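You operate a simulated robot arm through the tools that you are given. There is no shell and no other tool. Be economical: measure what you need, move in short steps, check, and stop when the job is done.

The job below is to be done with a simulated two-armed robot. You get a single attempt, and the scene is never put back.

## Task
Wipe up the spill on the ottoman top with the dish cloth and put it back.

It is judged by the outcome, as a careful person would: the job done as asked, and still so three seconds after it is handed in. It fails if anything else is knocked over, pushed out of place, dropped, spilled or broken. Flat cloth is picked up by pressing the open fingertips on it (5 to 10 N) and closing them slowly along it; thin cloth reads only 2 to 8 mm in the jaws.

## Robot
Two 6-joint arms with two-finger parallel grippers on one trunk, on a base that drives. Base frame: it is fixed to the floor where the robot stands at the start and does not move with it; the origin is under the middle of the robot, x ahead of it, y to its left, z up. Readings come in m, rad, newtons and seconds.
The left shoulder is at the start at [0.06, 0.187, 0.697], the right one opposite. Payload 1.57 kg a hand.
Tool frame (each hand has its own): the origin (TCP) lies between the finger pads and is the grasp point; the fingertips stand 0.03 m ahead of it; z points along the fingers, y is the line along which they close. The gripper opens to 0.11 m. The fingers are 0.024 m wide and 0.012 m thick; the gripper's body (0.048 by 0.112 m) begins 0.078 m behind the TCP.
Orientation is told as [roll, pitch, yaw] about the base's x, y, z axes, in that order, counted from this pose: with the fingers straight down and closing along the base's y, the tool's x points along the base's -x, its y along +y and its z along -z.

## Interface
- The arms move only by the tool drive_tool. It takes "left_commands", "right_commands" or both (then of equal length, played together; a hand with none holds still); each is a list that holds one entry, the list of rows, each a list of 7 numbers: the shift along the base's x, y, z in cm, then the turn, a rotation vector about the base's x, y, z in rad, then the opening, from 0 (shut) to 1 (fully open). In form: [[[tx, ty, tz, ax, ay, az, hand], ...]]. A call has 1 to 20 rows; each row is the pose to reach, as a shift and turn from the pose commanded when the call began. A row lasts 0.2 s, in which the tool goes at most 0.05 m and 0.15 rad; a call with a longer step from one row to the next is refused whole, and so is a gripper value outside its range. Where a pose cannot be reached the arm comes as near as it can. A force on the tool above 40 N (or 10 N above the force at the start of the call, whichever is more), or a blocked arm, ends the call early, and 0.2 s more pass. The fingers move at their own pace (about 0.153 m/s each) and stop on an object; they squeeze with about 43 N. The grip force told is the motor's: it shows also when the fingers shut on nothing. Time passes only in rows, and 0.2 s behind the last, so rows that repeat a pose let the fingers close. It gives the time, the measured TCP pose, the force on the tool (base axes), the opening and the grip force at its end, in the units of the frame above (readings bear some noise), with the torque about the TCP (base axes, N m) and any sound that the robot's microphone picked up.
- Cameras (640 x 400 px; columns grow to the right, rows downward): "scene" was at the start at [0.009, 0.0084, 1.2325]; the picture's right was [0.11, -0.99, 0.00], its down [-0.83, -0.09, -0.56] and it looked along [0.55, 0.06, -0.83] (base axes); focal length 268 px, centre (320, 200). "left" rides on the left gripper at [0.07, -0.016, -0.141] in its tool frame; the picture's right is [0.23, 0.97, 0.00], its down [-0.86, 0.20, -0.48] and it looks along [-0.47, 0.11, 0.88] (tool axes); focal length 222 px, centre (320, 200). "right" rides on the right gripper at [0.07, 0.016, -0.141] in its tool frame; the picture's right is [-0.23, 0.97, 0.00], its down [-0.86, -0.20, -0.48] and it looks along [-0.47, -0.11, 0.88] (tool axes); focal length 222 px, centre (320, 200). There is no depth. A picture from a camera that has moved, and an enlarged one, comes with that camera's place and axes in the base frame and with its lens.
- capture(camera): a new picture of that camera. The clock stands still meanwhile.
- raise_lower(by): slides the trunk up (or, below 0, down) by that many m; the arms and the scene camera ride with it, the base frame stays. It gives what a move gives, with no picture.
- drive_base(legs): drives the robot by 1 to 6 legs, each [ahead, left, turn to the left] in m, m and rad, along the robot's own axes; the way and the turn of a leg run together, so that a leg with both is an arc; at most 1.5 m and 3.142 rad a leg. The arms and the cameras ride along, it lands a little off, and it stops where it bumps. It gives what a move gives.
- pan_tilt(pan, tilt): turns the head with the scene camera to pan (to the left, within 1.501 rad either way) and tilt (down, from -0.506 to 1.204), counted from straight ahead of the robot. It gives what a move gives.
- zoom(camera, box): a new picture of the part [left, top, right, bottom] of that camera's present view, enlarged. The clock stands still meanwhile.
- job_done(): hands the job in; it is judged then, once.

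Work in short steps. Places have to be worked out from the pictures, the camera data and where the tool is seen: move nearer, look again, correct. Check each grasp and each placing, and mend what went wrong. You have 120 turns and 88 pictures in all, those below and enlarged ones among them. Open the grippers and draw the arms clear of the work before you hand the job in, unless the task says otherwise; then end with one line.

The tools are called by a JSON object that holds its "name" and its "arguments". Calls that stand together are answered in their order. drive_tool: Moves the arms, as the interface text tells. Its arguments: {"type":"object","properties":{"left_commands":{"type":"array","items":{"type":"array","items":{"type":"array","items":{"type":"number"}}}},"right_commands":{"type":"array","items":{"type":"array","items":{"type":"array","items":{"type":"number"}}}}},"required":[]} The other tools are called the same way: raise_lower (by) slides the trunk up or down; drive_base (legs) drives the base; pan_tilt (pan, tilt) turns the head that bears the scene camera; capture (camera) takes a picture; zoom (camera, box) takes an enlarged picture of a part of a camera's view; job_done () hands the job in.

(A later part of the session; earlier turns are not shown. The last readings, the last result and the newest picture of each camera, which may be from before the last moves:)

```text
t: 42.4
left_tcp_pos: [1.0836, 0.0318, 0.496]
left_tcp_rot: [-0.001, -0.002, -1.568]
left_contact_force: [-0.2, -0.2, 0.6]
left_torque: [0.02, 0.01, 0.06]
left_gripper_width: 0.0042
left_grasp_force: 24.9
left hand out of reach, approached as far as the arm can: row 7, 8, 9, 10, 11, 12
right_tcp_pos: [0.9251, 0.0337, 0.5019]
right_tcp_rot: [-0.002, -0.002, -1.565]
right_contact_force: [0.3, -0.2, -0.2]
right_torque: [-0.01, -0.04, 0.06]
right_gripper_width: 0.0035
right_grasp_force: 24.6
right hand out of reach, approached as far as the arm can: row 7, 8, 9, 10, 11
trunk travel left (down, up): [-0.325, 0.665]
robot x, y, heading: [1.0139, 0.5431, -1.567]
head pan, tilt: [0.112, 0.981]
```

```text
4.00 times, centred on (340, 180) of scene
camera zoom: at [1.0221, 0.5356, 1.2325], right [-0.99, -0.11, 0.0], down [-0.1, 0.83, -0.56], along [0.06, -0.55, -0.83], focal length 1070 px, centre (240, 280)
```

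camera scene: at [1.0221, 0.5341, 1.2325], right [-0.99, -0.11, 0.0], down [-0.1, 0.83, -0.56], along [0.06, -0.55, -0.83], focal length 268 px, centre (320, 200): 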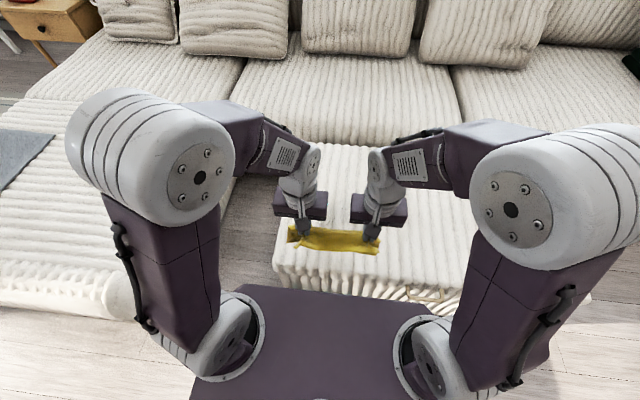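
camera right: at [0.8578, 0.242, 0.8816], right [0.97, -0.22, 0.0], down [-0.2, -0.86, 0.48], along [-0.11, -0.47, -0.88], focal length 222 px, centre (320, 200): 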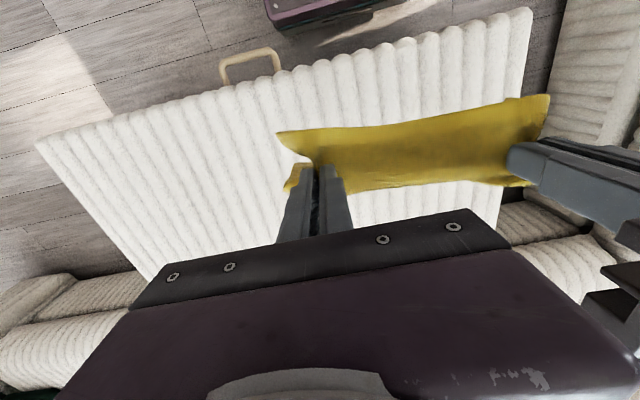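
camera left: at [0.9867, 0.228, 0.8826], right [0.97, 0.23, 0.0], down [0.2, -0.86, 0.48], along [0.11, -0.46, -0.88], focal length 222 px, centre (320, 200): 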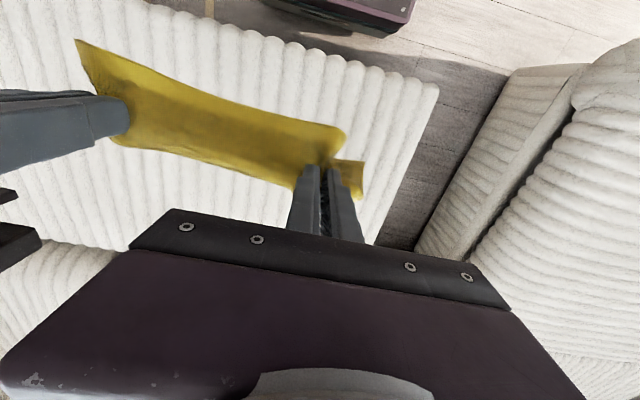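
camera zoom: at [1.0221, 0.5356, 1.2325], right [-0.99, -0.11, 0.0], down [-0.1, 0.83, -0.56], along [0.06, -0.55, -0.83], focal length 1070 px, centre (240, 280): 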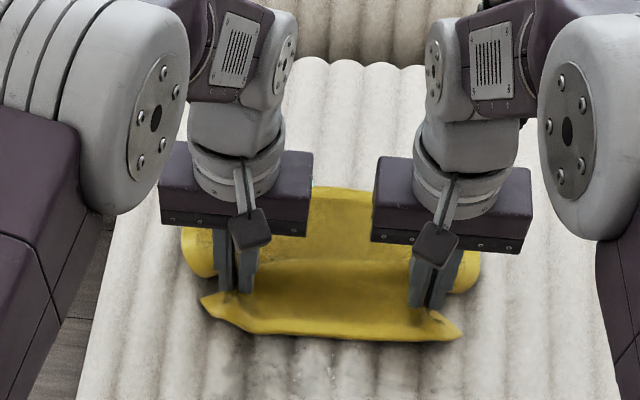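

The cloth covers the far part of the area, and droplets are visible on the near side. I press both hands down and drag toward me across the remaining droplets.

{"name": "drive_tool", "arguments": {"left_commands": [[[0, 0, -0.6, 0, 0, 0, 0], [0, 0, -1.1, 0, 0, 0, 0], [0, 1.5, -1.1, 0, 0, 0, 0], [0, 3, -1.1, 0, 0, 0, 0], [0, 4.5, -1.1, 0, 0, 0, 0], [0, 6, -1.1, 0, 0, 0, 0], [0, 7.5, -1.1, 0, 0, 0, 0], [0, 9, -1.1, 0, 0, 0, 0], [0, 10.5, -1.1, 0, 0, 0, 0], [0, 12, -1.1, 0, 0, 0, 0], [0, 13.5, -1.1, 0, 0, 0, 0], [0, 15, -1.1, 0, 0, 0, 0]]], "right_commands": [[[0, 0, -0.8, 0, 0, 0, 0], [0, 0, -1.5, 0, 0, 0, 0], [0, 1.5, -1.5, 0, 0, 0, 0], [0, 3, -1.5, 0, 0, 0, 0], [0, 4.5, -1.5, 0, 0, 0, 0], [0, 6, -1.5, 0, 0, 0, 0], [0, 7.5, -1.5, 0, 0, 0, 0], [0, 9, -1.5, 0, 0, 0, 0], [0, 10.5, -1.5, 0, 0, 0, 0], [0, 12, -1.5, 0, 0, 0, 0], [0, 13.5, -1.5, 0, 0, 0, 0], [0, 15, -1.5, 0, 0, 0, 0]]]}}

{"name": "zoom", "arguments": {"camera": "scene", "box": [260, 150, 420, 250]}}

```text
t: 45.0
left_tcp_pos: [1.0822, 0.1841, 0.4844]
left_tcp_rot: [0.001, -0.003, -1.567]
left_contact_force: [-0.1, -6.6, 13.9]
left_torque: [-0.32, -0.09, -0.01]
left_gripper_width: 0.0042
left_grasp_force: 24.9
right_tcp_pos: [0.9251, 0.1831, 0.4877]
right_tcp_rot: [0.001, -0.002, -1.565]
right_contact_force: [0.6, -1.7, 0.2]
right_torque: [0.01, -0.01, 0.02]
right_gripper_width: 0.0037
right_grasp_force: 24.3
trunk travel left (down, up): [-0.325, 0.665]
robot x, y, heading: [1.0104, 0.546, -1.564]
head pan, tilt: [0.112, 0.981]
```

```text
4.00 times, centred on (340, 200) of scene
camera zoom: at [1.0219, 0.5363, 1.2325], right [-0.99, -0.11, 0.0], down [-0.1, 0.82, -0.56], along [0.06, -0.55, -0.83], focal length 1070 px, centre (240, 200)
```

zoom: 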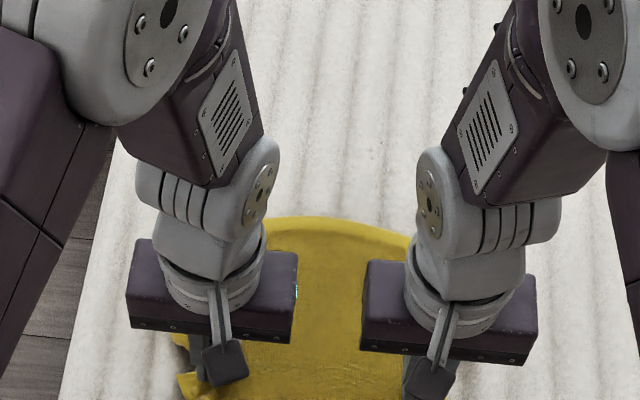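

The far part is now uncovered, so I zoom in on it.

{"name": "zoom", "arguments": {"camera": "scene", "box": [310, 145, 390, 205]}}

{"name": "zoom", "arguments": {"camera": "scene", "box": [270, 180, 366, 240]}}

```text
6.67 times, centred on (350, 175) of scene
camera zoom: at [1.0219, 0.5363, 1.2325], right [-0.99, -0.11, 0.0], down [-0.1, 0.82, -0.56], along [0.06, -0.55, -0.83], focal length 1784 px, centre (120, 367)
```

zoom: 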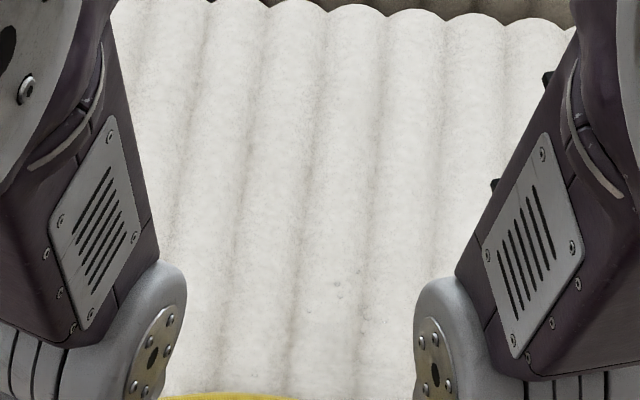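

```text
6.67 times, centred on (318, 210) of scene
camera zoom: at [1.0219, 0.5363, 1.2325], right [-0.99, -0.11, 0.0], down [-0.1, 0.82, -0.56], along [0.06, -0.55, -0.83], focal length 1784 px, centre (333, 133)
```

zoom: 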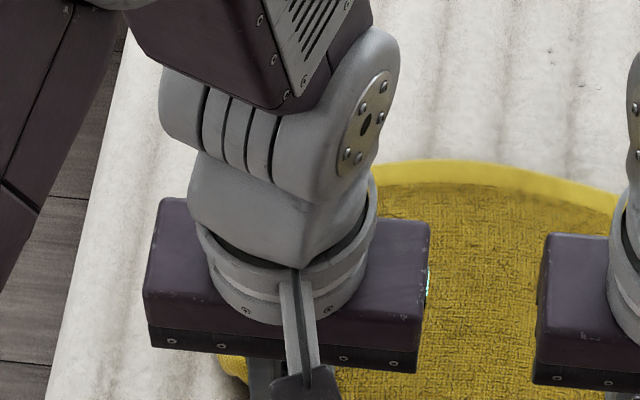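

Two or three droplets remain near (0.96,−0.045), beyond my pressing reach with vertical fingers; tilting the fingers outward will gain that. First I lift and check the near area.

{"name": "drive_tool", "arguments": {"left_commands": [[[0, 1.5, 3, 0, 0, 0, 0], [0, 3, 6, 0, 0, 0, 0], [0, 4.5, 9, 0, 0, 0, 0], [0, 6, 12, 0, 0, 0, 0], [0, 6, 15, 0, 0, 0, 0], [0, 6, 17, 0, 0, 0, 0]]], "right_commands": [[[0, 1.5, 3, 0, 0, 0, 0], [0, 3, 6, 0, 0, 0, 0], [0, 4.5, 9, 0, 0, 0, 0], [0, 6, 12, 0, 0, 0, 0], [0, 6, 15, 0, 0, 0, 0], [0, 6, 17, 0, 0, 0, 0]]]}}

{"name": "zoom", "arguments": {"camera": "scene", "box": [290, 160, 402, 230]}}

{"name": "capture", "arguments": {"camera": "left"}}

{"name": "capture", "arguments": {"camera": "right"}}

```text
t: 46.4
left_tcp_pos: [1.0851, 0.2403, 0.6545]
left_tcp_rot: [0.001, 0.0, -1.568]
left_contact_force: [-1.2, -0.1, -0.1]
left_torque: [-0.01, 0.06, 0.0]
left_gripper_width: 0.0043
left_grasp_force: 25.4
right_tcp_pos: [0.9242, 0.2452, 0.6578]
right_tcp_rot: [0.0, -0.002, -1.567]
right_contact_force: [1.1, 0.4, -0.4]
right_torque: [-0.02, -0.06, 0.03]
right_gripper_width: 0.0033
right_grasp_force: 24.7
trunk travel left (down, up): [-0.325, 0.665]
robot x, y, heading: [1.0133, 0.544, -1.569]
head pan, tilt: [0.112, 0.981]
```

```text
5.71 times, centred on (346, 195) of scene
camera zoom: at [1.0221, 0.536, 1.2324], right [-0.99, -0.11, 0.0], down [-0.1, 0.83, -0.56], along [0.06, -0.55, -0.83], focal length 1529 px, centre (171, 229)
```

zoom: 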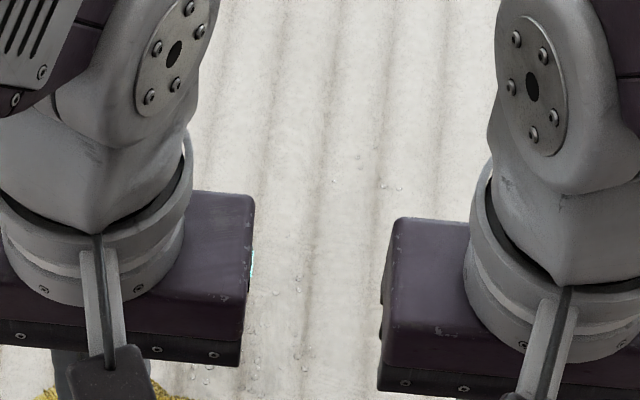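

```text
52 pictures are left
camera left: at [1.0689, 0.3107, 0.7957], right [0.97, 0.23, 0.0], down [0.2, -0.85, 0.48], along [0.11, -0.47, -0.88], focal length 222 px, centre (320, 200)
```

left: 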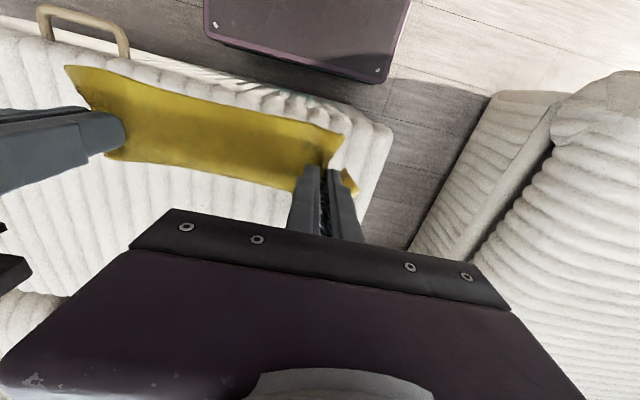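

```text
51 pictures are left
camera right: at [0.9386, 0.3149, 0.7997], right [0.97, -0.22, 0.0], down [-0.2, -0.86, 0.48], along [-0.11, -0.47, -0.88], focal length 222 px, centre (320, 200)
```

right: 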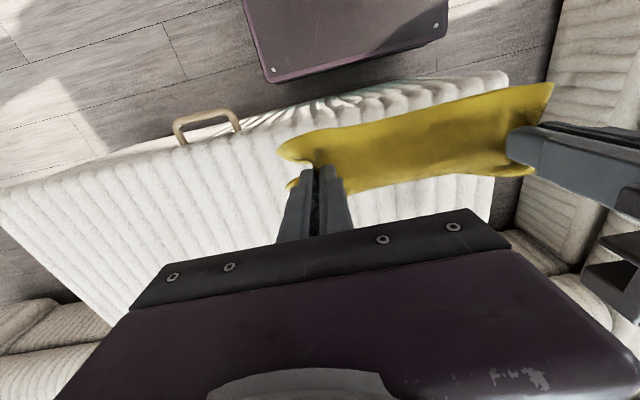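

The wrist views show the base front still about 7 cm clear of the ottoman and the handle off to the side, so I can move 4 cm closer. The droplets only go where the fingertips press the cloth, so I'll sweep in narrow strips.

{"name": "drive_base", "arguments": {"legs": [[0.04, 0, 0]]}}

{"name": "drive_tool", "arguments": {"left_commands": [[[0, -4, 0, 0, 0, 0, 0], [0, -8, 0, 0, 0, 0, 0], [0, -12, 0, 0, 0, 0, 0], [0, -16, 0, 0, 0, 0, 0], [0, -20, 0, 0, 0, 0, 0], [0, -24, 0, 0, 0, 0, 0], [0, -26, 0, 0, 0, 0, 0], [0, -26, -3, 0, 0, 0, 0], [0, -26, -6, 0, 0, 0, 0], [0, -26, -9, 0, 0, 0, 0], [0, -26, -12, 0, 0, 0, 0], [0, -26, -15.2, 0, 0, 0, 0]]], "right_commands": [[[0, -4, 0, 0, 0, 0, 0], [0, -8, 0, 0, 0, 0, 0], [0, -12, 0, 0, 0, 0, 0], [0, -16, 0, 0, 0, 0, 0], [0, -20, 0, 0, 0, 0, 0], [0, -24, 0, 0, 0, 0, 0], [0, -26, 0, 0, 0, 0, 0], [0, -26, -3, 0, 0, 0, 0], [0, -26, -6, 0, 0, 0, 0], [0, -26, -9, 0, 0, 0, 0], [0, -26, -12, 0, 0, 0, 0], [0, -26, -15.2, 0, 0, 0, 0]]]}}

{"name": "capture", "arguments": {"camera": "scene"}}

```text
t: 47.3
left_tcp_pos: [1.0859, 0.1995, 0.6541]
left_tcp_rot: [0.0, 0.003, -1.567]
left_contact_force: [-0.3, -0.4, -0.4]
left_torque: [0.04, 0.07, 0.01]
left_gripper_width: 0.0043
left_grasp_force: 24.9
right_tcp_pos: [0.9244, 0.2036, 0.658]
right_tcp_rot: [-0.001, -0.001, -1.565]
right_contact_force: [0.8, -0.1, -0.3]
right_torque: [0.02, -0.02, 0.03]
right_gripper_width: 0.0039
right_grasp_force: 24.5
trunk travel left (down, up): [-0.325, 0.665]
robot x, y, heading: [1.0174, 0.5045, -1.566]
head pan, tilt: [0.112, 0.981]
```

```text
t: 49.9
left_tcp_pos: [1.0858, -0.0621, 0.5039]
left_tcp_rot: [0.0, 0.0, -1.567]
left_contact_force: [-2.2, 0.1, 0.6]
left_torque: [-0.01, 0.15, 0.0]
left_gripper_width: 0.0045
left_grasp_force: 25.2
right_tcp_pos: [0.9216, -0.0552, 0.5048]
right_tcp_rot: [-0.002, -0.003, -1.564]
right_contact_force: [2.6, 0.1, 1.3]
right_torque: [-0.02, -0.12, 0.04]
right_gripper_width: 0.0039
right_grasp_force: 24.5
trunk travel left (down, up): [-0.325, 0.665]
robot x, y, heading: [1.0172, 0.5052, -1.564]
head pan, tilt: [0.112, 0.981]
```

```text
50 pictures are left
camera scene: at [1.0223, 0.4936, 1.2326], right [-0.99, -0.11, 0.0], down [-0.1, 0.83, -0.56], along [0.06, -0.55, -0.83], focal length 268 px, centre (320, 200)
```

scene: 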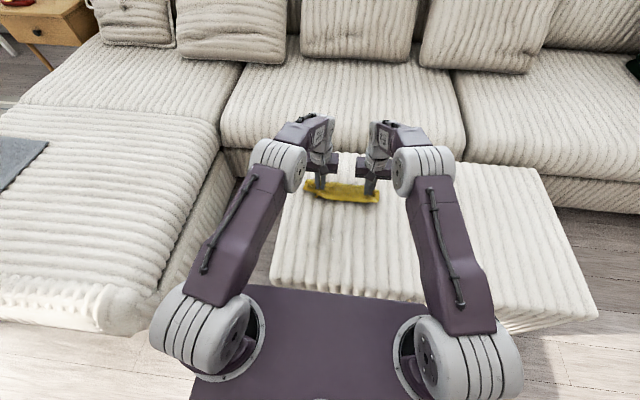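

Both hands reach y = −0.06. I press and sweep toward me in one strip, step sideways 2 cm and sweep back.

{"name": "drive_tool", "arguments": {"left_commands": [[[-0.2, 0, -1, 0, 0, 0, 0], [-0.2, 0, -2, 0, 0, 0, 0], [-0.2, 2.5, -2, 0, 0, 0, 0], [-0.2, 5, -2, 0, 0, 0, 0], [-0.2, 7.5, -2, 0, 0, 0, 0], [-0.2, 10, -2, 0, 0, 0, 0], [-0.2, 12.5, -2, 0, 0, 0, 0], [-0.2, 15, -2, 0, 0, 0, 0], [-0.2, 17.5, -2, 0, 0, 0, 0], [-0.2, 20, -2, 0, 0, 0, 0], [2, 20, -2, 0, 0, 0, 0], [2, 17.5, -2, 0, 0, 0, 0], [2, 15, -2, 0, 0, 0, 0], [2, 12.5, -2, 0, 0, 0, 0], [2, 10, -2, 0, 0, 0, 0], [2, 7.5, -2, 0, 0, 0, 0], [2, 5, -2, 0, 0, 0, 0], [2, 2.5, -2, 0, 0, 0, 0], [2, 0, -2, 0, 0, 0, 0]]], "right_commands": [[[0.2, 0, -1, 0, 0, 0, 0], [0.2, 0, -2, 0, 0, 0, 0], [0.2, 2.5, -2, 0, 0, 0, 0], [0.2, 5, -2, 0, 0, 0, 0], [0.2, 7.5, -2, 0, 0, 0, 0], [0.2, 10, -2, 0, 0, 0, 0], [0.2, 12.5, -2, 0, 0, 0, 0], [0.2, 15, -2, 0, 0, 0, 0], [0.2, 17.5, -2, 0, 0, 0, 0], [0.2, 20, -2, 0, 0, 0, 0], [2.4, 20, -2, 0, 0, 0, 0], [2.4, 17.5, -2, 0, 0, 0, 0], [2.4, 15, -2, 0, 0, 0, 0], [2.4, 12.5, -2, 0, 0, 0, 0], [2.4, 10, -2, 0, 0, 0, 0], [2.4, 7.5, -2, 0, 0, 0, 0], [2.4, 5, -2, 0, 0, 0, 0], [2.4, 2.5, -2, 0, 0, 0, 0], [2.4, 0, -2, 0, 0, 0, 0]]]}}

```text
t: 51.3
left_tcp_pos: [1.0828, 0.0251, 0.4896]
left_tcp_rot: [-0.003, -0.023, -1.567]
left_contact_force: [2.5, 3.5, 22.6]
left_torque: [-0.01, -0.11, 0.05]
left_gripper_width: 0.0047
left_grasp_force: 24.9
right_tcp_pos: [0.928, 0.0336, 0.4895]
right_tcp_rot: [0.001, -0.02, -1.566]
right_contact_force: [-2.3, 2.1, 19.4]
right_torque: [0.0, 0.06, 0.02]
right_gripper_width: 0.0035
right_grasp_force: 24.3
trunk travel left (down, up): [-0.325, 0.665]
robot x, y, heading: [1.0153, 0.5037, -1.568]
head pan, tilt: [0.112, 0.981]
stopped in row 6 (left hand): the force on the tool passed its limit (the readings are from after the stop); the commanded pose is now the measured one
```

The fingers rode over bunched cloth and the force limit tripped. I carry on from here at the current height.

{"name": "drive_tool", "arguments": {"left_commands": [[[0, 2.5, 0, 0, 0, 0, 0], [0, 5, 0, 0, 0, 0, 0], [0, 7.5, 0, 0, 0, 0, 0], [0, 10, 0, 0, 0, 0, 0], [0, 12.5, 0, 0, 0, 0, 0], [2.2, 12.5, 0, 0, 0, 0, 0], [2.2, 10, 0, 0, 0, 0, 0], [2.2, 7.5, 0, 0, 0, 0, 0], [2.2, 5, 0, 0, 0, 0, 0], [2.2, 2.5, 0, 0, 0, 0, 0], [2.2, 0, 0, 0, 0, 0, 0], [2.2, -2.5, 0, 0, 0, 0, 0], [2.2, -5, 0, 0, 0, 0, 0], [2.2, -7.5, 0, 0, 0, 0, 0]]], "right_commands": [[[0, 2.5, 0, 0, 0, 0, 0], [0, 5, 0, 0, 0, 0, 0], [0, 7.5, 0, 0, 0, 0, 0], [0, 10, 0, 0, 0, 0, 0], [0, 12.5, 0, 0, 0, 0, 0], [2.2, 12.5, 0, 0, 0, 0, 0], [2.2, 10, 0, 0, 0, 0, 0], [2.2, 7.5, 0, 0, 0, 0, 0], [2.2, 5, 0, 0, 0, 0, 0], [2.2, 2.5, 0, 0, 0, 0, 0], [2.2, 0, 0, 0, 0, 0, 0], [2.2, -2.5, 0, 0, 0, 0, 0], [2.2, -5, 0, 0, 0, 0, 0], [2.2, -7.5, 0, 0, 0, 0, 0]]]}}

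{"name": "zoom", "arguments": {"camera": "scene", "box": [260, 150, 420, 250]}}

```text
t: 52.3
left_tcp_pos: [1.082, 0.1166, 0.4879]
left_tcp_rot: [-0.01, -0.033, -1.568]
left_contact_force: [2.7, 2.0, 24.0]
left_torque: [-0.07, -0.16, 0.05]
left_gripper_width: 0.0043
left_grasp_force: 25.3
right_tcp_pos: [0.9299, 0.1295, 0.4902]
right_tcp_rot: [0.003, -0.019, -1.565]
right_contact_force: [-2.0, 0.5, 14.3]
right_torque: [-0.01, 0.06, 0.01]
right_gripper_width: 0.0035
right_grasp_force: 24.9
trunk travel left (down, up): [-0.325, 0.665]
robot x, y, heading: [1.0107, 0.5052, -1.57]
head pan, tilt: [0.112, 0.981]
stopped in row 5 (left hand): the force on the tool passed its limit (the readings are from after the stop); the commanded pose is now the measured one
```

```text
4.00 times, centred on (340, 200) of scene
camera zoom: at [1.0223, 0.4971, 1.2323], right [-0.99, -0.11, 0.0], down [-0.1, 0.82, -0.56], along [0.06, -0.56, -0.83], focal length 1070 px, centre (240, 200)
```

zoom: 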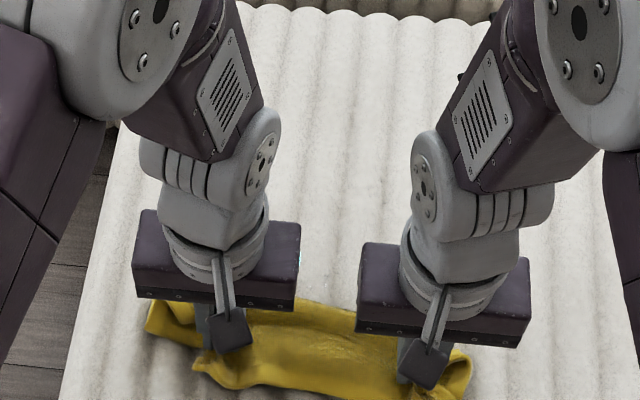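

The cloth is now bunched into a wide mop, which covers more. I zoom in on the area behind it.

{"name": "zoom", "arguments": {"camera": "scene", "box": [310, 170, 390, 230]}}

```text
6.67 times, centred on (350, 200) of scene
camera zoom: at [1.0223, 0.4971, 1.2323], right [-0.99, -0.11, 0.0], down [-0.1, 0.82, -0.56], along [0.06, -0.56, -0.83], focal length 1784 px, centre (120, 200)
```

zoom: 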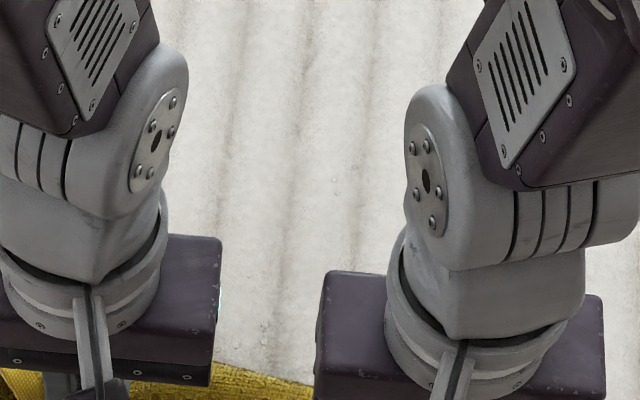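

Drops remain at about (0.967,−0.045) and (0.998,0.04), in the strip between the hands. I lift, go back to the far side with the right hand at x ≈ 0.965, press and drag over them.

{"name": "drive_tool", "arguments": {"left_commands": [[[1, -1, 3, 0, 0, 0, 0], [2, -4, 5, 0, 0, 0, 0], [3.5, -8, 5, 0, 0, 0, 0], [3.5, -12, 5, 0, 0, 0, 0], [3.5, -16, 5, 0, 0, 0, 0], [3.5, -18.5, 5, 0, 0, 0, 0], [3.5, -18.5, 3, 0, 0, 0, 0], [3.5, -18.5, 1.5, 0, 0, 0, 0], [3.5, -18.5, 0.8, 0, 0, 0, 0]]], "right_commands": [[[1, -1, 3, 0, 0, 0, 0], [2, -4, 5, 0, 0, 0, 0], [3.5, -8, 5, 0, 0, 0, 0], [3.5, -12, 5, 0, 0, 0, 0], [3.5, -16, 5, 0, 0, 0, 0], [3.5, -19.8, 5, 0, 0, 0, 0], [3.5, -19.8, 3, 0, 0, 0, 0], [3.5, -19.8, 1.2, 0, 0, 0, 0], [3.5, -19.8, 0.5, 0, 0, 0, 0]]]}}

```text
t: 54.3
left_tcp_pos: [1.1151, -0.0689, 0.4955]
left_tcp_rot: [-0.007, -0.028, -1.568]
left_contact_force: [0.2, 0.1, 0.5]
left_torque: [0.02, -0.01, 0.05]
left_gripper_width: 0.0043
left_grasp_force: 25.2
right_tcp_pos: [0.9625, -0.0696, 0.4949]
right_tcp_rot: [0.004, -0.015, -1.565]
right_contact_force: [0.5, -0.6, 2.4]
right_torque: [0.0, -0.04, 0.06]
right_gripper_width: 0.0035
right_grasp_force: 24.0
trunk travel left (down, up): [-0.325, 0.665]
robot x, y, heading: [1.0105, 0.5062, -1.569]
head pan, tilt: [0.112, 0.981]
```

Now I press with the right hand and drag slowly toward me.

{"name": "drive_tool", "arguments": {"left_commands": [[[0, 0, 0, 0, 0, 0, 0], [0, 1, 0, 0, 0, 0, 0], [0, 3, 0, 0, 0, 0, 0], [0, 5, 0, 0, 0, 0, 0], [0, 7, 0, 0, 0, 0, 0], [0, 9, 0, 0, 0, 0, 0], [0, 11, 0, 0, 0, 0, 0], [0, 13, 0, 0, 0, 0, 0], [0, 15, 0, 0, 0, 0, 0], [0, 17, 0, 0, 0, 0, 0], [0, 19, 0, 0, 0, 0, 0], [0, 21, 0, 0, 0, 0, 0]]], "right_commands": [[[0, 0, -0.8, 0, 0, 0, 0], [0, 1, -0.8, 0, 0, 0, 0], [0, 3, -0.8, 0, 0, 0, 0], [0, 5, -0.8, 0, 0, 0, 0], [0, 7, -0.8, 0, 0, 0, 0], [0, 9, -0.8, 0, 0, 0, 0], [0, 11, -0.8, 0, 0, 0, 0], [0, 13, -0.8, 0, 0, 0, 0], [0, 15, -0.8, 0, 0, 0, 0], [0, 17, -0.8, 0, 0, 0, 0], [0, 19, -0.8, 0, 0, 0, 0], [0, 21, -0.8, 0, 0, 0, 0]]]}}

{"name": "zoom", "arguments": {"camera": "scene", "box": [270, 160, 398, 240]}}

```text
t: 56.9
left_tcp_pos: [1.1154, 0.143, 0.4926]
left_tcp_rot: [-0.008, -0.029, -1.567]
left_contact_force: [-0.1, -1.0, 0.2]
left_torque: [-0.03, -0.03, 0.01]
left_gripper_width: 0.0044
left_grasp_force: 25.0
right_tcp_pos: [0.9653, 0.1416, 0.4874]
right_tcp_rot: [0.004, -0.016, -1.565]
right_contact_force: [0.6, -8.8, 18.8]
right_torque: [-0.29, -0.05, 0.05]
right_gripper_width: 0.0037
right_grasp_force: 24.3
trunk travel left (down, up): [-0.325, 0.665]
robot x, y, heading: [1.017, 0.5026, -1.569]
head pan, tilt: [0.112, 0.981]
```

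```text
5.00 times, centred on (334, 200) of scene
camera zoom: at [1.0225, 0.4947, 1.2324], right [-0.99, -0.11, 0.0], down [-0.1, 0.82, -0.56], along [0.06, -0.55, -0.83], focal length 1338 px, centre (250, 200)
```

zoom: 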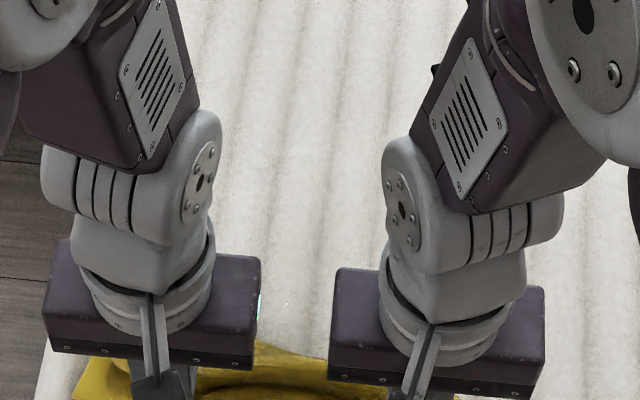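

Drops remain near (1.05,0.065). The next strip has the right hand at x ≈ 1.0.

{"name": "drive_tool", "arguments": {"left_commands": [[[1, -1, 3, 0, 0, 0, 0], [2, -4, 5, 0, 0, 0, 0], [3.2, -8, 5, 0, 0, 0, 0], [3.2, -12, 5, 0, 0, 0, 0], [3.2, -16, 5, 0, 0, 0, 0], [3.2, -20, 5, 0, 0, 0, 0], [3.2, -20, 3, 0, 0, 0, 0], [3.2, -20, 1.2, 0, 0, 0, 0], [3.2, -20, 0, 0, 0, 0, 0], [3.2, -18, 0, 0, 0, 0, 0], [3.2, -16, 0, 0, 0, 0, 0], [3.2, -14, 0, 0, 0, 0, 0], [3.2, -12, 0, 0, 0, 0, 0], [3.2, -10, 0, 0, 0, 0, 0], [3.2, -8, 0, 0, 0, 0, 0], [3.2, -6, 0, 0, 0, 0, 0], [3.2, -4, 0, 0, 0, 0, 0], [3.2, -2, 0, 0, 0, 0, 0], [3.2, 0, 0, 0, 0, 0, 0], [3.2, 1, 0, 0, 0, 0, 0]]], "right_commands": [[[1, -1, 3, 0, 0, 0, 0], [2, -4, 5, 0, 0, 0, 0], [3.2, -8, 5, 0, 0, 0, 0], [3.2, -12, 5, 0, 0, 0, 0], [3.2, -16, 5, 0, 0, 0, 0], [3.2, -20, 5, 0, 0, 0, 0], [3.2, -20, 3, 0, 0, 0, 0], [3.2, -20, 1.2, 0, 0, 0, 0], [3.2, -20, 0, 0, 0, 0, 0], [3.2, -18, 0, 0, 0, 0, 0], [3.2, -16, 0, 0, 0, 0, 0], [3.2, -14, 0, 0, 0, 0, 0], [3.2, -12, 0, 0, 0, 0, 0], [3.2, -10, 0, 0, 0, 0, 0], [3.2, -8, 0, 0, 0, 0, 0], [3.2, -6, 0, 0, 0, 0, 0], [3.2, -4, 0, 0, 0, 0, 0], [3.2, -2, 0, 0, 0, 0, 0], [3.2, 0, 0, 0, 0, 0, 0], [3.2, 1, 0, 0, 0, 0, 0]]]}}

{"name": "zoom", "arguments": {"camera": "scene", "box": [250, 160, 378, 240]}}

```text
t: 61.1
left_tcp_pos: [1.1488, 0.1518, 0.4964]
left_tcp_rot: [-0.008, -0.028, -1.567]
left_contact_force: [-0.1, 0.0, -0.7]
left_torque: [0.01, -0.02, 0.0]
left_gripper_width: 0.0044
left_grasp_force: 24.5
right_tcp_pos: [0.9966, 0.1514, 0.4868]
right_tcp_rot: [0.002, -0.017, -1.567]
right_contact_force: [-0.3, -8.7, 13.9]
right_torque: [-0.26, -0.01, 0.02]
right_gripper_width: 0.0038
right_grasp_force: 24.8
trunk travel left (down, up): [-0.325, 0.665]
robot x, y, heading: [1.0185, 0.5042, -1.567]
head pan, tilt: [0.112, 0.981]
```

```text
5.00 times, centred on (314, 200) of scene
camera zoom: at [1.0223, 0.4943, 1.2325], right [-0.99, -0.11, 0.0], down [-0.1, 0.82, -0.56], along [0.06, -0.55, -0.83], focal length 1338 px, centre (350, 200)
```

zoom: 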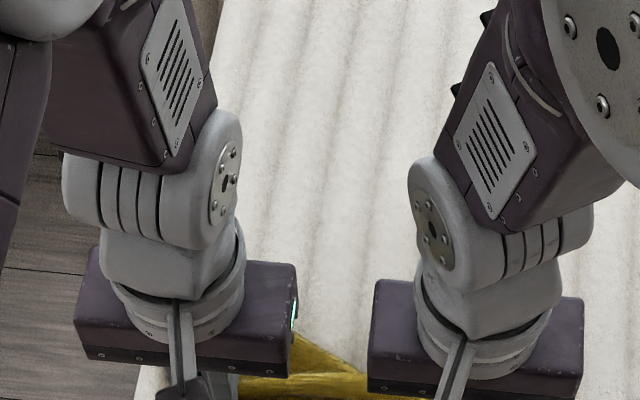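

That strip looks clean. Next, the left hand takes strips at x ≈ 1.055 and then 1.03.

{"name": "drive_tool", "arguments": {"left_commands": [[[-1, -1, 3, 0, 0, 0, 0], [-4, -4, 5, 0, 0, 0, 0], [-7, -7, 5, 0, 0, 0, 0], [-9.4, -11, 5, 0, 0, 0, 0], [-9.4, -15, 5, 0, 0, 0, 0], [-9.4, -19, 5, 0, 0, 0, 0], [-9.4, -20.5, 3, 0, 0, 0, 0], [-9.4, -20.5, 1, 0, 0, 0, 0], [-9.4, -20.5, -0.9, 0, 0, 0, 0], [-9.4, -18, -0.9, 0, 0, 0, 0], [-9.4, -16, -0.9, 0, 0, 0, 0], [-9.4, -14, -0.9, 0, 0, 0, 0], [-9.4, -12, -0.9, 0, 0, 0, 0], [-9.4, -10, -0.9, 0, 0, 0, 0], [-9.4, -8, -0.9, 0, 0, 0, 0], [-9.4, -6, -0.9, 0, 0, 0, 0], [-9.4, -4, -0.9, 0, 0, 0, 0], [-9.4, -2, -0.9, 0, 0, 0, 0], [-9.4, 0, -0.9, 0, 0, 0, 0], [-9.4, 1, -0.9, 0, 0, 0, 0]]], "right_commands": [[[-1, -1, 3, 0, 0, 0, 0], [-4, -4, 5, 0, 0, 0, 0], [-7, -7, 5, 0, 0, 0, 0], [-9.4, -11, 5, 0, 0, 0, 0], [-9.4, -15, 5, 0, 0, 0, 0], [-9.4, -19, 5, 0, 0, 0, 0], [-9.4, -20.5, 3, 0, 0, 0, 0], [-9.4, -20.5, 1.5, 0, 0, 0, 0], [-9.4, -20.5, 0.5, 0, 0, 0, 0], [-9.4, -18, 0.5, 0, 0, 0, 0], [-9.4, -16, 0.5, 0, 0, 0, 0], [-9.4, -14, 0.5, 0, 0, 0, 0], [-9.4, -12, 0.5, 0, 0, 0, 0], [-9.4, -10, 0.5, 0, 0, 0, 0], [-9.4, -8, 0.5, 0, 0, 0, 0], [-9.4, -6, 0.5, 0, 0, 0, 0], [-9.4, -4, 0.5, 0, 0, 0, 0], [-9.4, -2, 0.5, 0, 0, 0, 0], [-9.4, 0, 0.5, 0, 0, 0, 0], [-9.4, 1, 0.5, 0, 0, 0, 0]]]}}

{"name": "drive_tool", "arguments": {"left_commands": [[[-1, -1, 3, 0, 0, 0, 0], [-2, -4, 5, 0, 0, 0, 0], [-2.8, -8, 5, 0, 0, 0, 0], [-2.8, -12, 5, 0, 0, 0, 0], [-2.8, -16, 5, 0, 0, 0, 0], [-2.8, -20, 5, 0, 0, 0, 0], [-2.8, -21, 3, 0, 0, 0, 0], [-2.8, -21, 1.5, 0, 0, 0, 0], [-2.8, -21, 0, 0, 0, 0, 0], [-2.8, -18, 0, 0, 0, 0, 0], [-2.8, -16, 0, 0, 0, 0, 0], [-2.8, -14, 0, 0, 0, 0, 0], [-2.8, -12, 0, 0, 0, 0, 0], [-2.8, -10, 0, 0, 0, 0, 0], [-2.8, -8, 0, 0, 0, 0, 0], [-2.8, -6, 0, 0, 0, 0, 0], [-2.8, -4, 0, 0, 0, 0, 0], [-2.8, -2, 0, 0, 0, 0, 0], [-2.8, 0, 0, 0, 0, 0, 0], [-2.8, 1, 0, 0, 0, 0, 0]]], "right_commands": [[[-1, -1, 3, 0, 0, 0, 0], [-2, -4, 5, 0, 0, 0, 0], [-2.8, -8, 5, 0, 0, 0, 0], [-2.8, -12, 5, 0, 0, 0, 0], [-2.8, -16, 5, 0, 0, 0, 0], [-2.8, -20, 5, 0, 0, 0, 0], [-2.8, -21, 3, 0, 0, 0, 0], [-2.8, -21, 1.5, 0, 0, 0, 0], [-2.8, -21, 0, 0, 0, 0, 0], [-2.8, -18, 0, 0, 0, 0, 0], [-2.8, -16, 0, 0, 0, 0, 0], [-2.8, -14, 0, 0, 0, 0, 0], [-2.8, -12, 0, 0, 0, 0, 0], [-2.8, -10, 0, 0, 0, 0, 0], [-2.8, -8, 0, 0, 0, 0, 0], [-2.8, -6, 0, 0, 0, 0, 0], [-2.8, -4, 0, 0, 0, 0, 0], [-2.8, -2, 0, 0, 0, 0, 0], [-2.8, 0, 0, 0, 0, 0, 0], [-2.8, 1, 0, 0, 0, 0, 0]]]}}

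{"name": "zoom", "arguments": {"camera": "scene", "box": [280, 160, 408, 240]}}

```text
t: 64.5
left_tcp_pos: [1.0529, 0.0767, 0.4871]
left_tcp_rot: [-0.014, -0.043, -1.568]
left_contact_force: [2.3, 3.7, 23.6]
left_torque: [0.15, -0.15, 0.03]
left_gripper_width: 0.0045
left_grasp_force: 25.3
right_tcp_pos: [0.9035, 0.0831, 0.4915]
right_tcp_rot: [0.003, -0.017, -1.566]
right_contact_force: [-0.3, 0.6, 2.3]
right_torque: [0.03, -0.07, 0.03]
right_gripper_width: 0.0037
right_grasp_force: 24.2
trunk travel left (down, up): [-0.325, 0.665]
robot x, y, heading: [1.0159, 0.5058, -1.567]
head pan, tilt: [0.112, 0.981]
stopped in row 16 (left hand): the force on the tool passed its limit (the readings are from after the stop); the commanded pose is now the measured one
```

```text
t: 68.8
left_tcp_pos: [1.0232, 0.0841, 0.4874]
left_tcp_rot: [-0.018, -0.051, -1.567]
left_contact_force: [4.2, 2.5, 20.3]
left_torque: [0.05, -0.13, 0.01]
left_gripper_width: 0.0041
left_grasp_force: 24.9
left hand out of reach, approached as far as the arm can: row 5, 6, 7, 8, 9, 10, 11
right_tcp_pos: [0.8749, 0.0915, 0.4897]
right_tcp_rot: [0.001, -0.018, -1.565]
right_contact_force: [-0.3, -0.7, 3.1]
right_torque: [-0.01, -0.02, 0.02]
right_gripper_width: 0.0035
right_grasp_force: 24.8
right hand out of reach, approached as far as the arm can: row 6, 7, 8, 9
trunk travel left (down, up): [-0.325, 0.665]
robot x, y, heading: [1.0139, 0.5016, -1.567]
head pan, tilt: [0.112, 0.981]
stopped in row 20 (left hand): the force on the tool passed its limit (the readings are from after the stop); the commanded pose is now the measured one
```

```text
5.00 times, centred on (344, 200) of scene
camera zoom: at [1.0226, 0.496, 1.2323], right [-0.99, -0.11, 0.0], down [-0.1, 0.82, -0.56], along [0.06, -0.55, -0.83], focal length 1338 px, centre (200, 200)
```

zoom: 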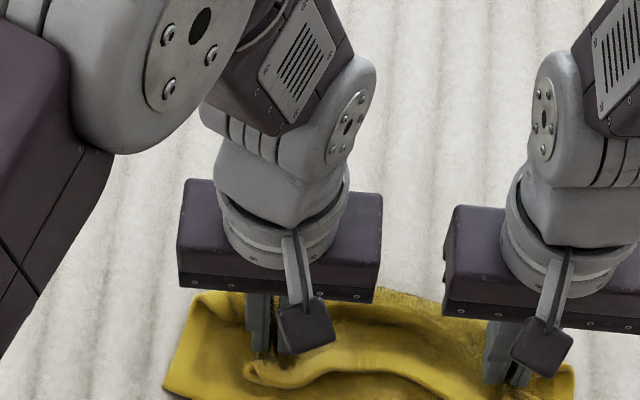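

I finish this stroke to y ≈ 0.17 with a bit less pressure, then lift to inspect.

{"name": "drive_tool", "arguments": {"left_commands": [[[0, 0, 0.3, 0, 0, 0, 0], [0, 2, 0.3, 0, 0, 0, 0], [0, 4, 0.3, 0, 0, 0, 0], [0, 6, 0.3, 0, 0, 0, 0], [0, 8, 0.3, 0, 0, 0, 0], [0, 10, 0.3, 0, 0, 0, 0], [0, 10, 4, 0, 0, 0, 0], [0, 11, 8, 0, 0, 0, 0], [1, 12, 12, 0, 0, 0, 0], [3, 13, 16, 0, 0, 0, 0], [3, 13, 17, 0, 0, 0, 0]]], "right_commands": [[[0, 0, 0.3, 0, 0, 0, 0], [0, 2, 0.3, 0, 0, 0, 0], [0, 4, 0.3, 0, 0, 0, 0], [0, 6, 0.3, 0, 0, 0, 0], [0, 8, 0.3, 0, 0, 0, 0], [0, 10, 0.3, 0, 0, 0, 0], [0, 10, 4, 0, 0, 0, 0], [0, 11, 8, 0, 0, 0, 0], [1, 12, 12, 0, 0, 0, 0], [3, 13, 16, 0, 0, 0, 0], [3, 13, 17, 0, 0, 0, 0]]]}}

{"name": "zoom", "arguments": {"camera": "scene", "box": [300, 160, 420, 235]}}

```text
t: 71.2
left_tcp_pos: [1.0529, 0.2147, 0.654]
left_tcp_rot: [-0.016, -0.045, -1.567]
left_contact_force: [-0.9, 0.0, -0.2]
left_torque: [-0.01, 0.0, 0.05]
left_gripper_width: 0.0042
left_grasp_force: 25.2
right_tcp_pos: [0.9045, 0.2249, 0.6592]
right_tcp_rot: [0.003, -0.015, -1.564]
right_contact_force: [0.3, -0.8, 0.5]
right_torque: [-0.01, -0.04, 0.05]
right_gripper_width: 0.0036
right_grasp_force: 25.0
trunk travel left (down, up): [-0.325, 0.665]
robot x, y, heading: [1.0157, 0.5031, -1.568]
head pan, tilt: [0.112, 0.981]
```

```text
5.33 times, centred on (360, 198) of scene
camera zoom: at [1.022, 0.4934, 1.2324], right [-0.99, -0.11, 0.0], down [-0.1, 0.83, -0.56], along [0.06, -0.55, -0.83], focal length 1427 px, centre (107, 213)
```

zoom: 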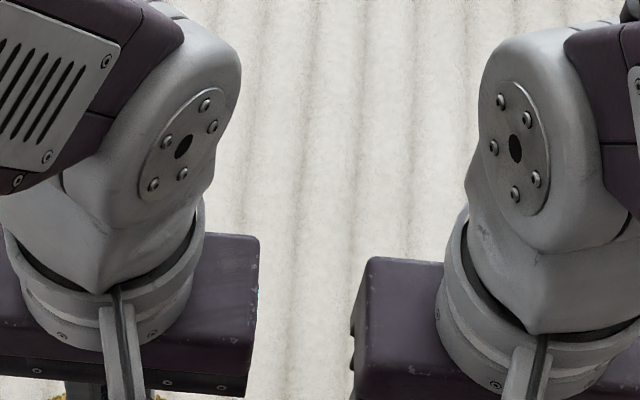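

The gap is clean. I shift the hands +9 cm in x to inspect x ≈ 1.0–1.1, and then −x for the rest.

{"name": "drive_tool", "arguments": {"left_commands": [[[4, 0, 0, 0, 0, 0, 0], [8, 0, 0, 0, 0, 0, 0], [9, 0, 0, 0, 0, 0, 0]]], "right_commands": [[[4, 0, 0, 0, 0, 0, 0], [8, 0, 0, 0, 0, 0, 0], [9, 0, 0, 0, 0, 0, 0]]]}}

{"name": "zoom", "arguments": {"camera": "scene", "box": [270, 160, 390, 235]}}

{"name": "drive_tool", "arguments": {"left_commands": [[[-4, 0, 0, 0, 0, 0, 0], [-8, 0, 0, 0, 0, 0, 0], [-12, 0, 0, 0, 0, 0, 0], [-16, 0, 0, 0, 0, 0, 0]]], "right_commands": [[[-4, 0, 0, 0, 0, 0, 0], [-8, 0, 0, 0, 0, 0, 0], [-12, 0, 0, 0, 0, 0, 0], [-16, 0, 0, 0, 0, 0, 0]]]}}

{"name": "zoom", "arguments": {"camera": "scene", "box": [320, 160, 440, 235]}}

```text
t: 72.0
left_tcp_pos: [1.1429, 0.2156, 0.6551]
left_tcp_rot: [-0.017, -0.048, -1.57]
left_contact_force: [0.8, 1.1, -0.2]
left_torque: [0.0, 0.0, 0.02]
left_gripper_width: 0.0042
left_grasp_force: 24.6
right_tcp_pos: [0.9968, 0.2216, 0.6594]
right_tcp_rot: [0.002, -0.013, -1.566]
right_contact_force: [-0.5, -0.2, -0.6]
right_torque: [-0.01, -0.08, 0.01]
right_gripper_width: 0.0034
right_grasp_force: 24.1
trunk travel left (down, up): [-0.325, 0.665]
robot x, y, heading: [1.0163, 0.5062, -1.568]
head pan, tilt: [0.112, 0.981]
```

```text
5.33 times, centred on (330, 198) of scene
camera zoom: at [1.0222, 0.4935, 1.2325], right [-0.99, -0.11, 0.0], down [-0.1, 0.83, -0.56], along [0.06, -0.55, -0.83], focal length 1427 px, centre (267, 213)
```

zoom: 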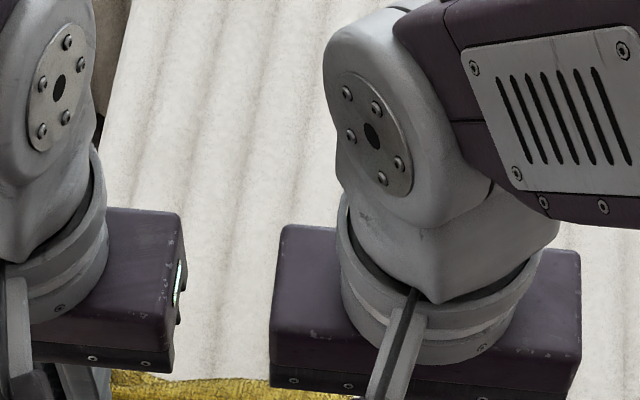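

```text
t: 73.0
left_tcp_pos: [0.9778, 0.2172, 0.6547]
left_tcp_rot: [-0.016, -0.046, -1.564]
left_contact_force: [0.1, 0.2, 0.4]
left_torque: [-0.01, -0.01, 0.02]
left_gripper_width: 0.0043
left_grasp_force: 25.1
right_tcp_pos: [0.8366, 0.2207, 0.6622]
right_tcp_rot: [0.002, -0.016, -1.565]
right_contact_force: [-0.2, 0.4, 0.4]
right_torque: [0.0, -0.02, 0.04]
right_gripper_width: 0.0037
right_grasp_force: 24.2
trunk travel left (down, up): [-0.325, 0.665]
robot x, y, heading: [1.0159, 0.5045, -1.565]
head pan, tilt: [0.112, 0.981]
```

```text
5.33 times, centred on (380, 198) of scene
camera zoom: at [1.0212, 0.4935, 1.2325], right [-0.99, -0.11, 0.0], down [-0.09, 0.83, -0.56], along [0.06, -0.55, -0.83], focal length 1427 px, centre (0, 213)
```

zoom: 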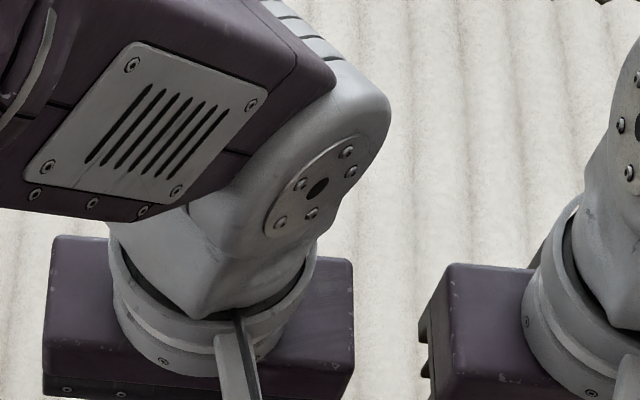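

All three windows look clean. I back the base off 0.4 m for an unobstructed look at the near part, y 0.1–0.27.

{"name": "drive_base", "arguments": {"legs": [[-0.4, 0, 0]]}}

{"name": "capture", "arguments": {"camera": "scene"}}

```text
t: 75.5
left_tcp_pos: [0.9783, 0.6105, 0.6553]
left_tcp_rot: [-0.016, -0.046, -1.572]
left_contact_force: [0.5, 0.5, -1.0]
left_torque: [-0.01, -0.01, 0.05]
left_gripper_width: 0.0043
left_grasp_force: 25.0
right_tcp_pos: [0.8352, 0.6148, 0.6616]
right_tcp_rot: [0.004, -0.017, -1.568]
right_contact_force: [0.3, 0.6, 0.0]
right_torque: [0.01, -0.03, 0.06]
right_gripper_width: 0.0034
right_grasp_force: 25.0
trunk travel left (down, up): [-0.325, 0.665]
robot x, y, heading: [1.016, 0.8939, -1.572]
head pan, tilt: [0.112, 0.981]
```

```text
41 pictures are left
camera scene: at [1.0213, 0.8876, 1.2325], right [-0.99, -0.11, 0.0], down [-0.09, 0.83, -0.56], along [0.06, -0.55, -0.83], focal length 268 px, centre (320, 200)
```

scene: 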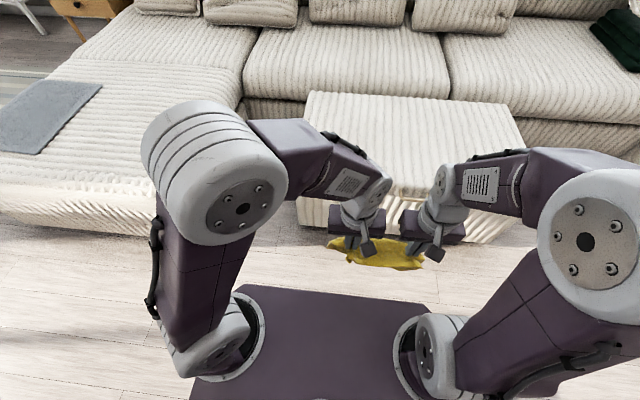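

The left forearm blocks the spot, so I shift the hands +13 cm and zoom.

{"name": "drive_tool", "arguments": {"left_commands": [[[4.5, 0, 0, 0, 0, 0, 0], [9, 0, 0, 0, 0, 0, 0], [13, 0, 0, 0, 0, 0, 0]]], "right_commands": [[[4.5, 0, 0, 0, 0, 0, 0], [9, 0, 0, 0, 0, 0, 0], [13, 0, 0, 0, 0, 0, 0]]]}}

{"name": "zoom", "arguments": {"camera": "scene", "box": [280, 110, 408, 190]}}

```text
t: 76.3
left_tcp_pos: [1.1104, 0.6098, 0.6522]
left_tcp_rot: [-0.016, -0.048, -1.57]
left_contact_force: [0.1, -0.4, 0.6]
left_torque: [0.03, 0.0, 0.03]
left_gripper_width: 0.0044
left_grasp_force: 25.0
right_tcp_pos: [0.9628, 0.6152, 0.6626]
right_tcp_rot: [0.002, -0.014, -1.571]
right_contact_force: [-0.5, 0.2, 0.3]
right_torque: [-0.04, 0.01, 0.04]
right_gripper_width: 0.0033
right_grasp_force: 24.5
trunk travel left (down, up): [-0.325, 0.665]
robot x, y, heading: [1.0172, 0.8979, -1.568]
head pan, tilt: [0.112, 0.981]
```

```text
5.00 times, centred on (344, 150) of scene
camera zoom: at [1.0222, 0.887, 1.2325], right [-0.99, -0.11, 0.0], down [-0.09, 0.83, -0.56], along [0.06, -0.55, -0.83], focal length 1338 px, centre (200, 450)
```

zoom: 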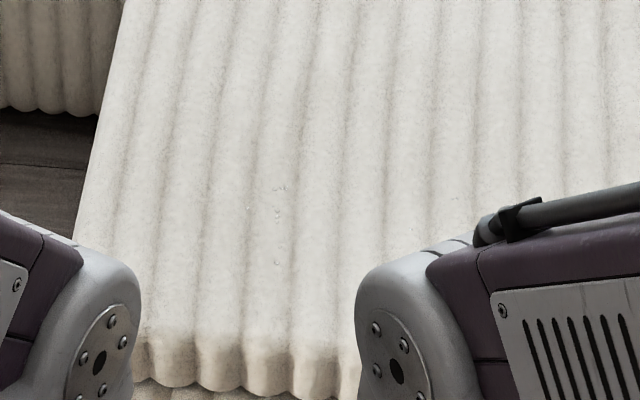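

A few droplets remain around (1.03–1.07, 0.10–0.19). I zoom closer to place them.

{"name": "zoom", "arguments": {"camera": "scene", "box": [316, 138, 356, 163]}}

{"name": "zoom", "arguments": {"camera": "scene", "box": [316, 160, 356, 185]}}

```text
16.00 times, centred on (336, 150) of scene
camera zoom: at [1.0222, 0.887, 1.2325], right [-0.99, -0.11, 0.0], down [-0.09, 0.83, -0.56], along [0.06, -0.55, -0.83], focal length 4282 px, centre (64, 992)
```

zoom: 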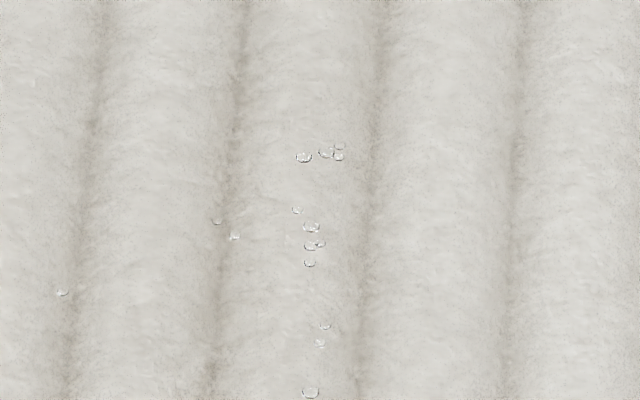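

```text
16.00 times, centred on (336, 172) of scene
camera zoom: at [1.0222, 0.887, 1.2325], right [-0.99, -0.11, 0.0], down [-0.09, 0.83, -0.56], along [0.06, -0.55, -0.83], focal length 4282 px, centre (64, 640)
```

zoom: 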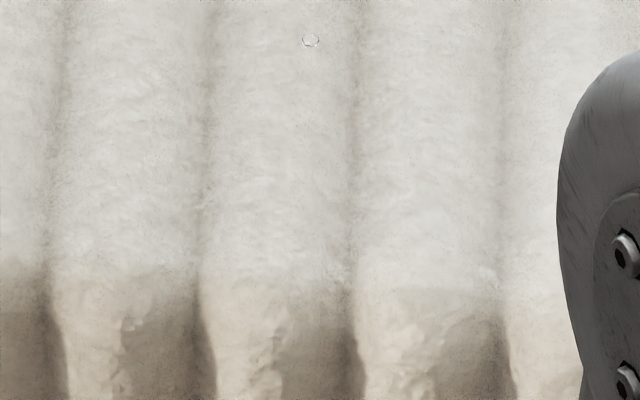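

Drops are at x ≈ 1.035–1.047 (y 0.10–0.19), (1.066,0.13) and (1.10,0.15). I drive back in by 0.3 m, lay the cloth there and press-wipe with the left hand.

{"name": "drive_base", "arguments": {"legs": [[0.3, 0, 0]]}}

{"name": "drive_tool", "arguments": {"left_commands": [[[-3, -3.5, 0, 0, 0, 0, 0], [-6.8, -6, 0, 0, 0, 0, 0], [-6.8, -10, 0, 0, 0, 0, 0], [-6.8, -14, 0, 0, 0, 0, 0], [-6.8, -18, 0, 0, 0, 0, 0], [-6.8, -21, -1, 0, 0, 0, 0], [-6.8, -21, -4, 0, 0, 0, 0], [-6.8, -20, -7, 0, 0, 0, 0], [-6.8, -18, -10, 0, 0, 0, 0], [-6.8, -15, -13, 0, 0, 0, 0], [-6.8, -12, -15, 0, 0, 0, 0]]], "right_commands": [[[-3, -3.5, 0, 0, 0, 0, 0], [-6.8, -6, 0, 0, 0, 0, 0], [-6.8, -10, 0, 0, 0, 0, 0], [-6.8, -14, 0, 0, 0, 0, 0], [-6.8, -18, 0, 0, 0, 0, 0], [-6.8, -21, -1, 0, 0, 0, 0], [-6.8, -21, -4, 0, 0, 0, 0], [-6.8, -20, -7, 0, 0, 0, 0], [-6.8, -18, -10, 0, 0, 0, 0], [-6.8, -15, -13, 0, 0, 0, 0], [-6.8, -12, -15.5, 0, 0, 0, 0]]]}}

```text
t: 78.3
left_tcp_pos: [1.1089, 0.3129, 0.6514]
left_tcp_rot: [-0.015, -0.044, -1.572]
left_contact_force: [0.3, -0.3, 0.0]
left_torque: [0.0, -0.01, 0.02]
left_gripper_width: 0.0045
left_grasp_force: 24.9
right_tcp_pos: [0.9624, 0.3178, 0.6636]
right_tcp_rot: [0.002, -0.015, -1.568]
right_contact_force: [0.4, -0.2, 0.1]
right_torque: [0.04, -0.02, 0.0]
right_gripper_width: 0.0036
right_grasp_force: 24.2
trunk travel left (down, up): [-0.325, 0.665]
robot x, y, heading: [1.0123, 0.5999, -1.57]
head pan, tilt: [0.112, 0.981]
```

```text
t: 80.7
left_tcp_pos: [1.0374, 0.1928, 0.5002]
left_tcp_rot: [-0.016, -0.047, -1.57]
left_contact_force: [-0.2, 0.2, 0.0]
left_torque: [-0.01, -0.03, 0.06]
left_gripper_width: 0.0045
left_grasp_force: 24.8
right_tcp_pos: [0.8941, 0.2005, 0.5102]
right_tcp_rot: [0.004, -0.016, -1.569]
right_contact_force: [-0.1, -0.7, 0.6]
right_torque: [-0.01, -0.06, 0.01]
right_gripper_width: 0.0034
right_grasp_force: 24.2
trunk travel left (down, up): [-0.325, 0.665]
robot x, y, heading: [1.0166, 0.6041, -1.575]
head pan, tilt: [0.112, 0.981]
```

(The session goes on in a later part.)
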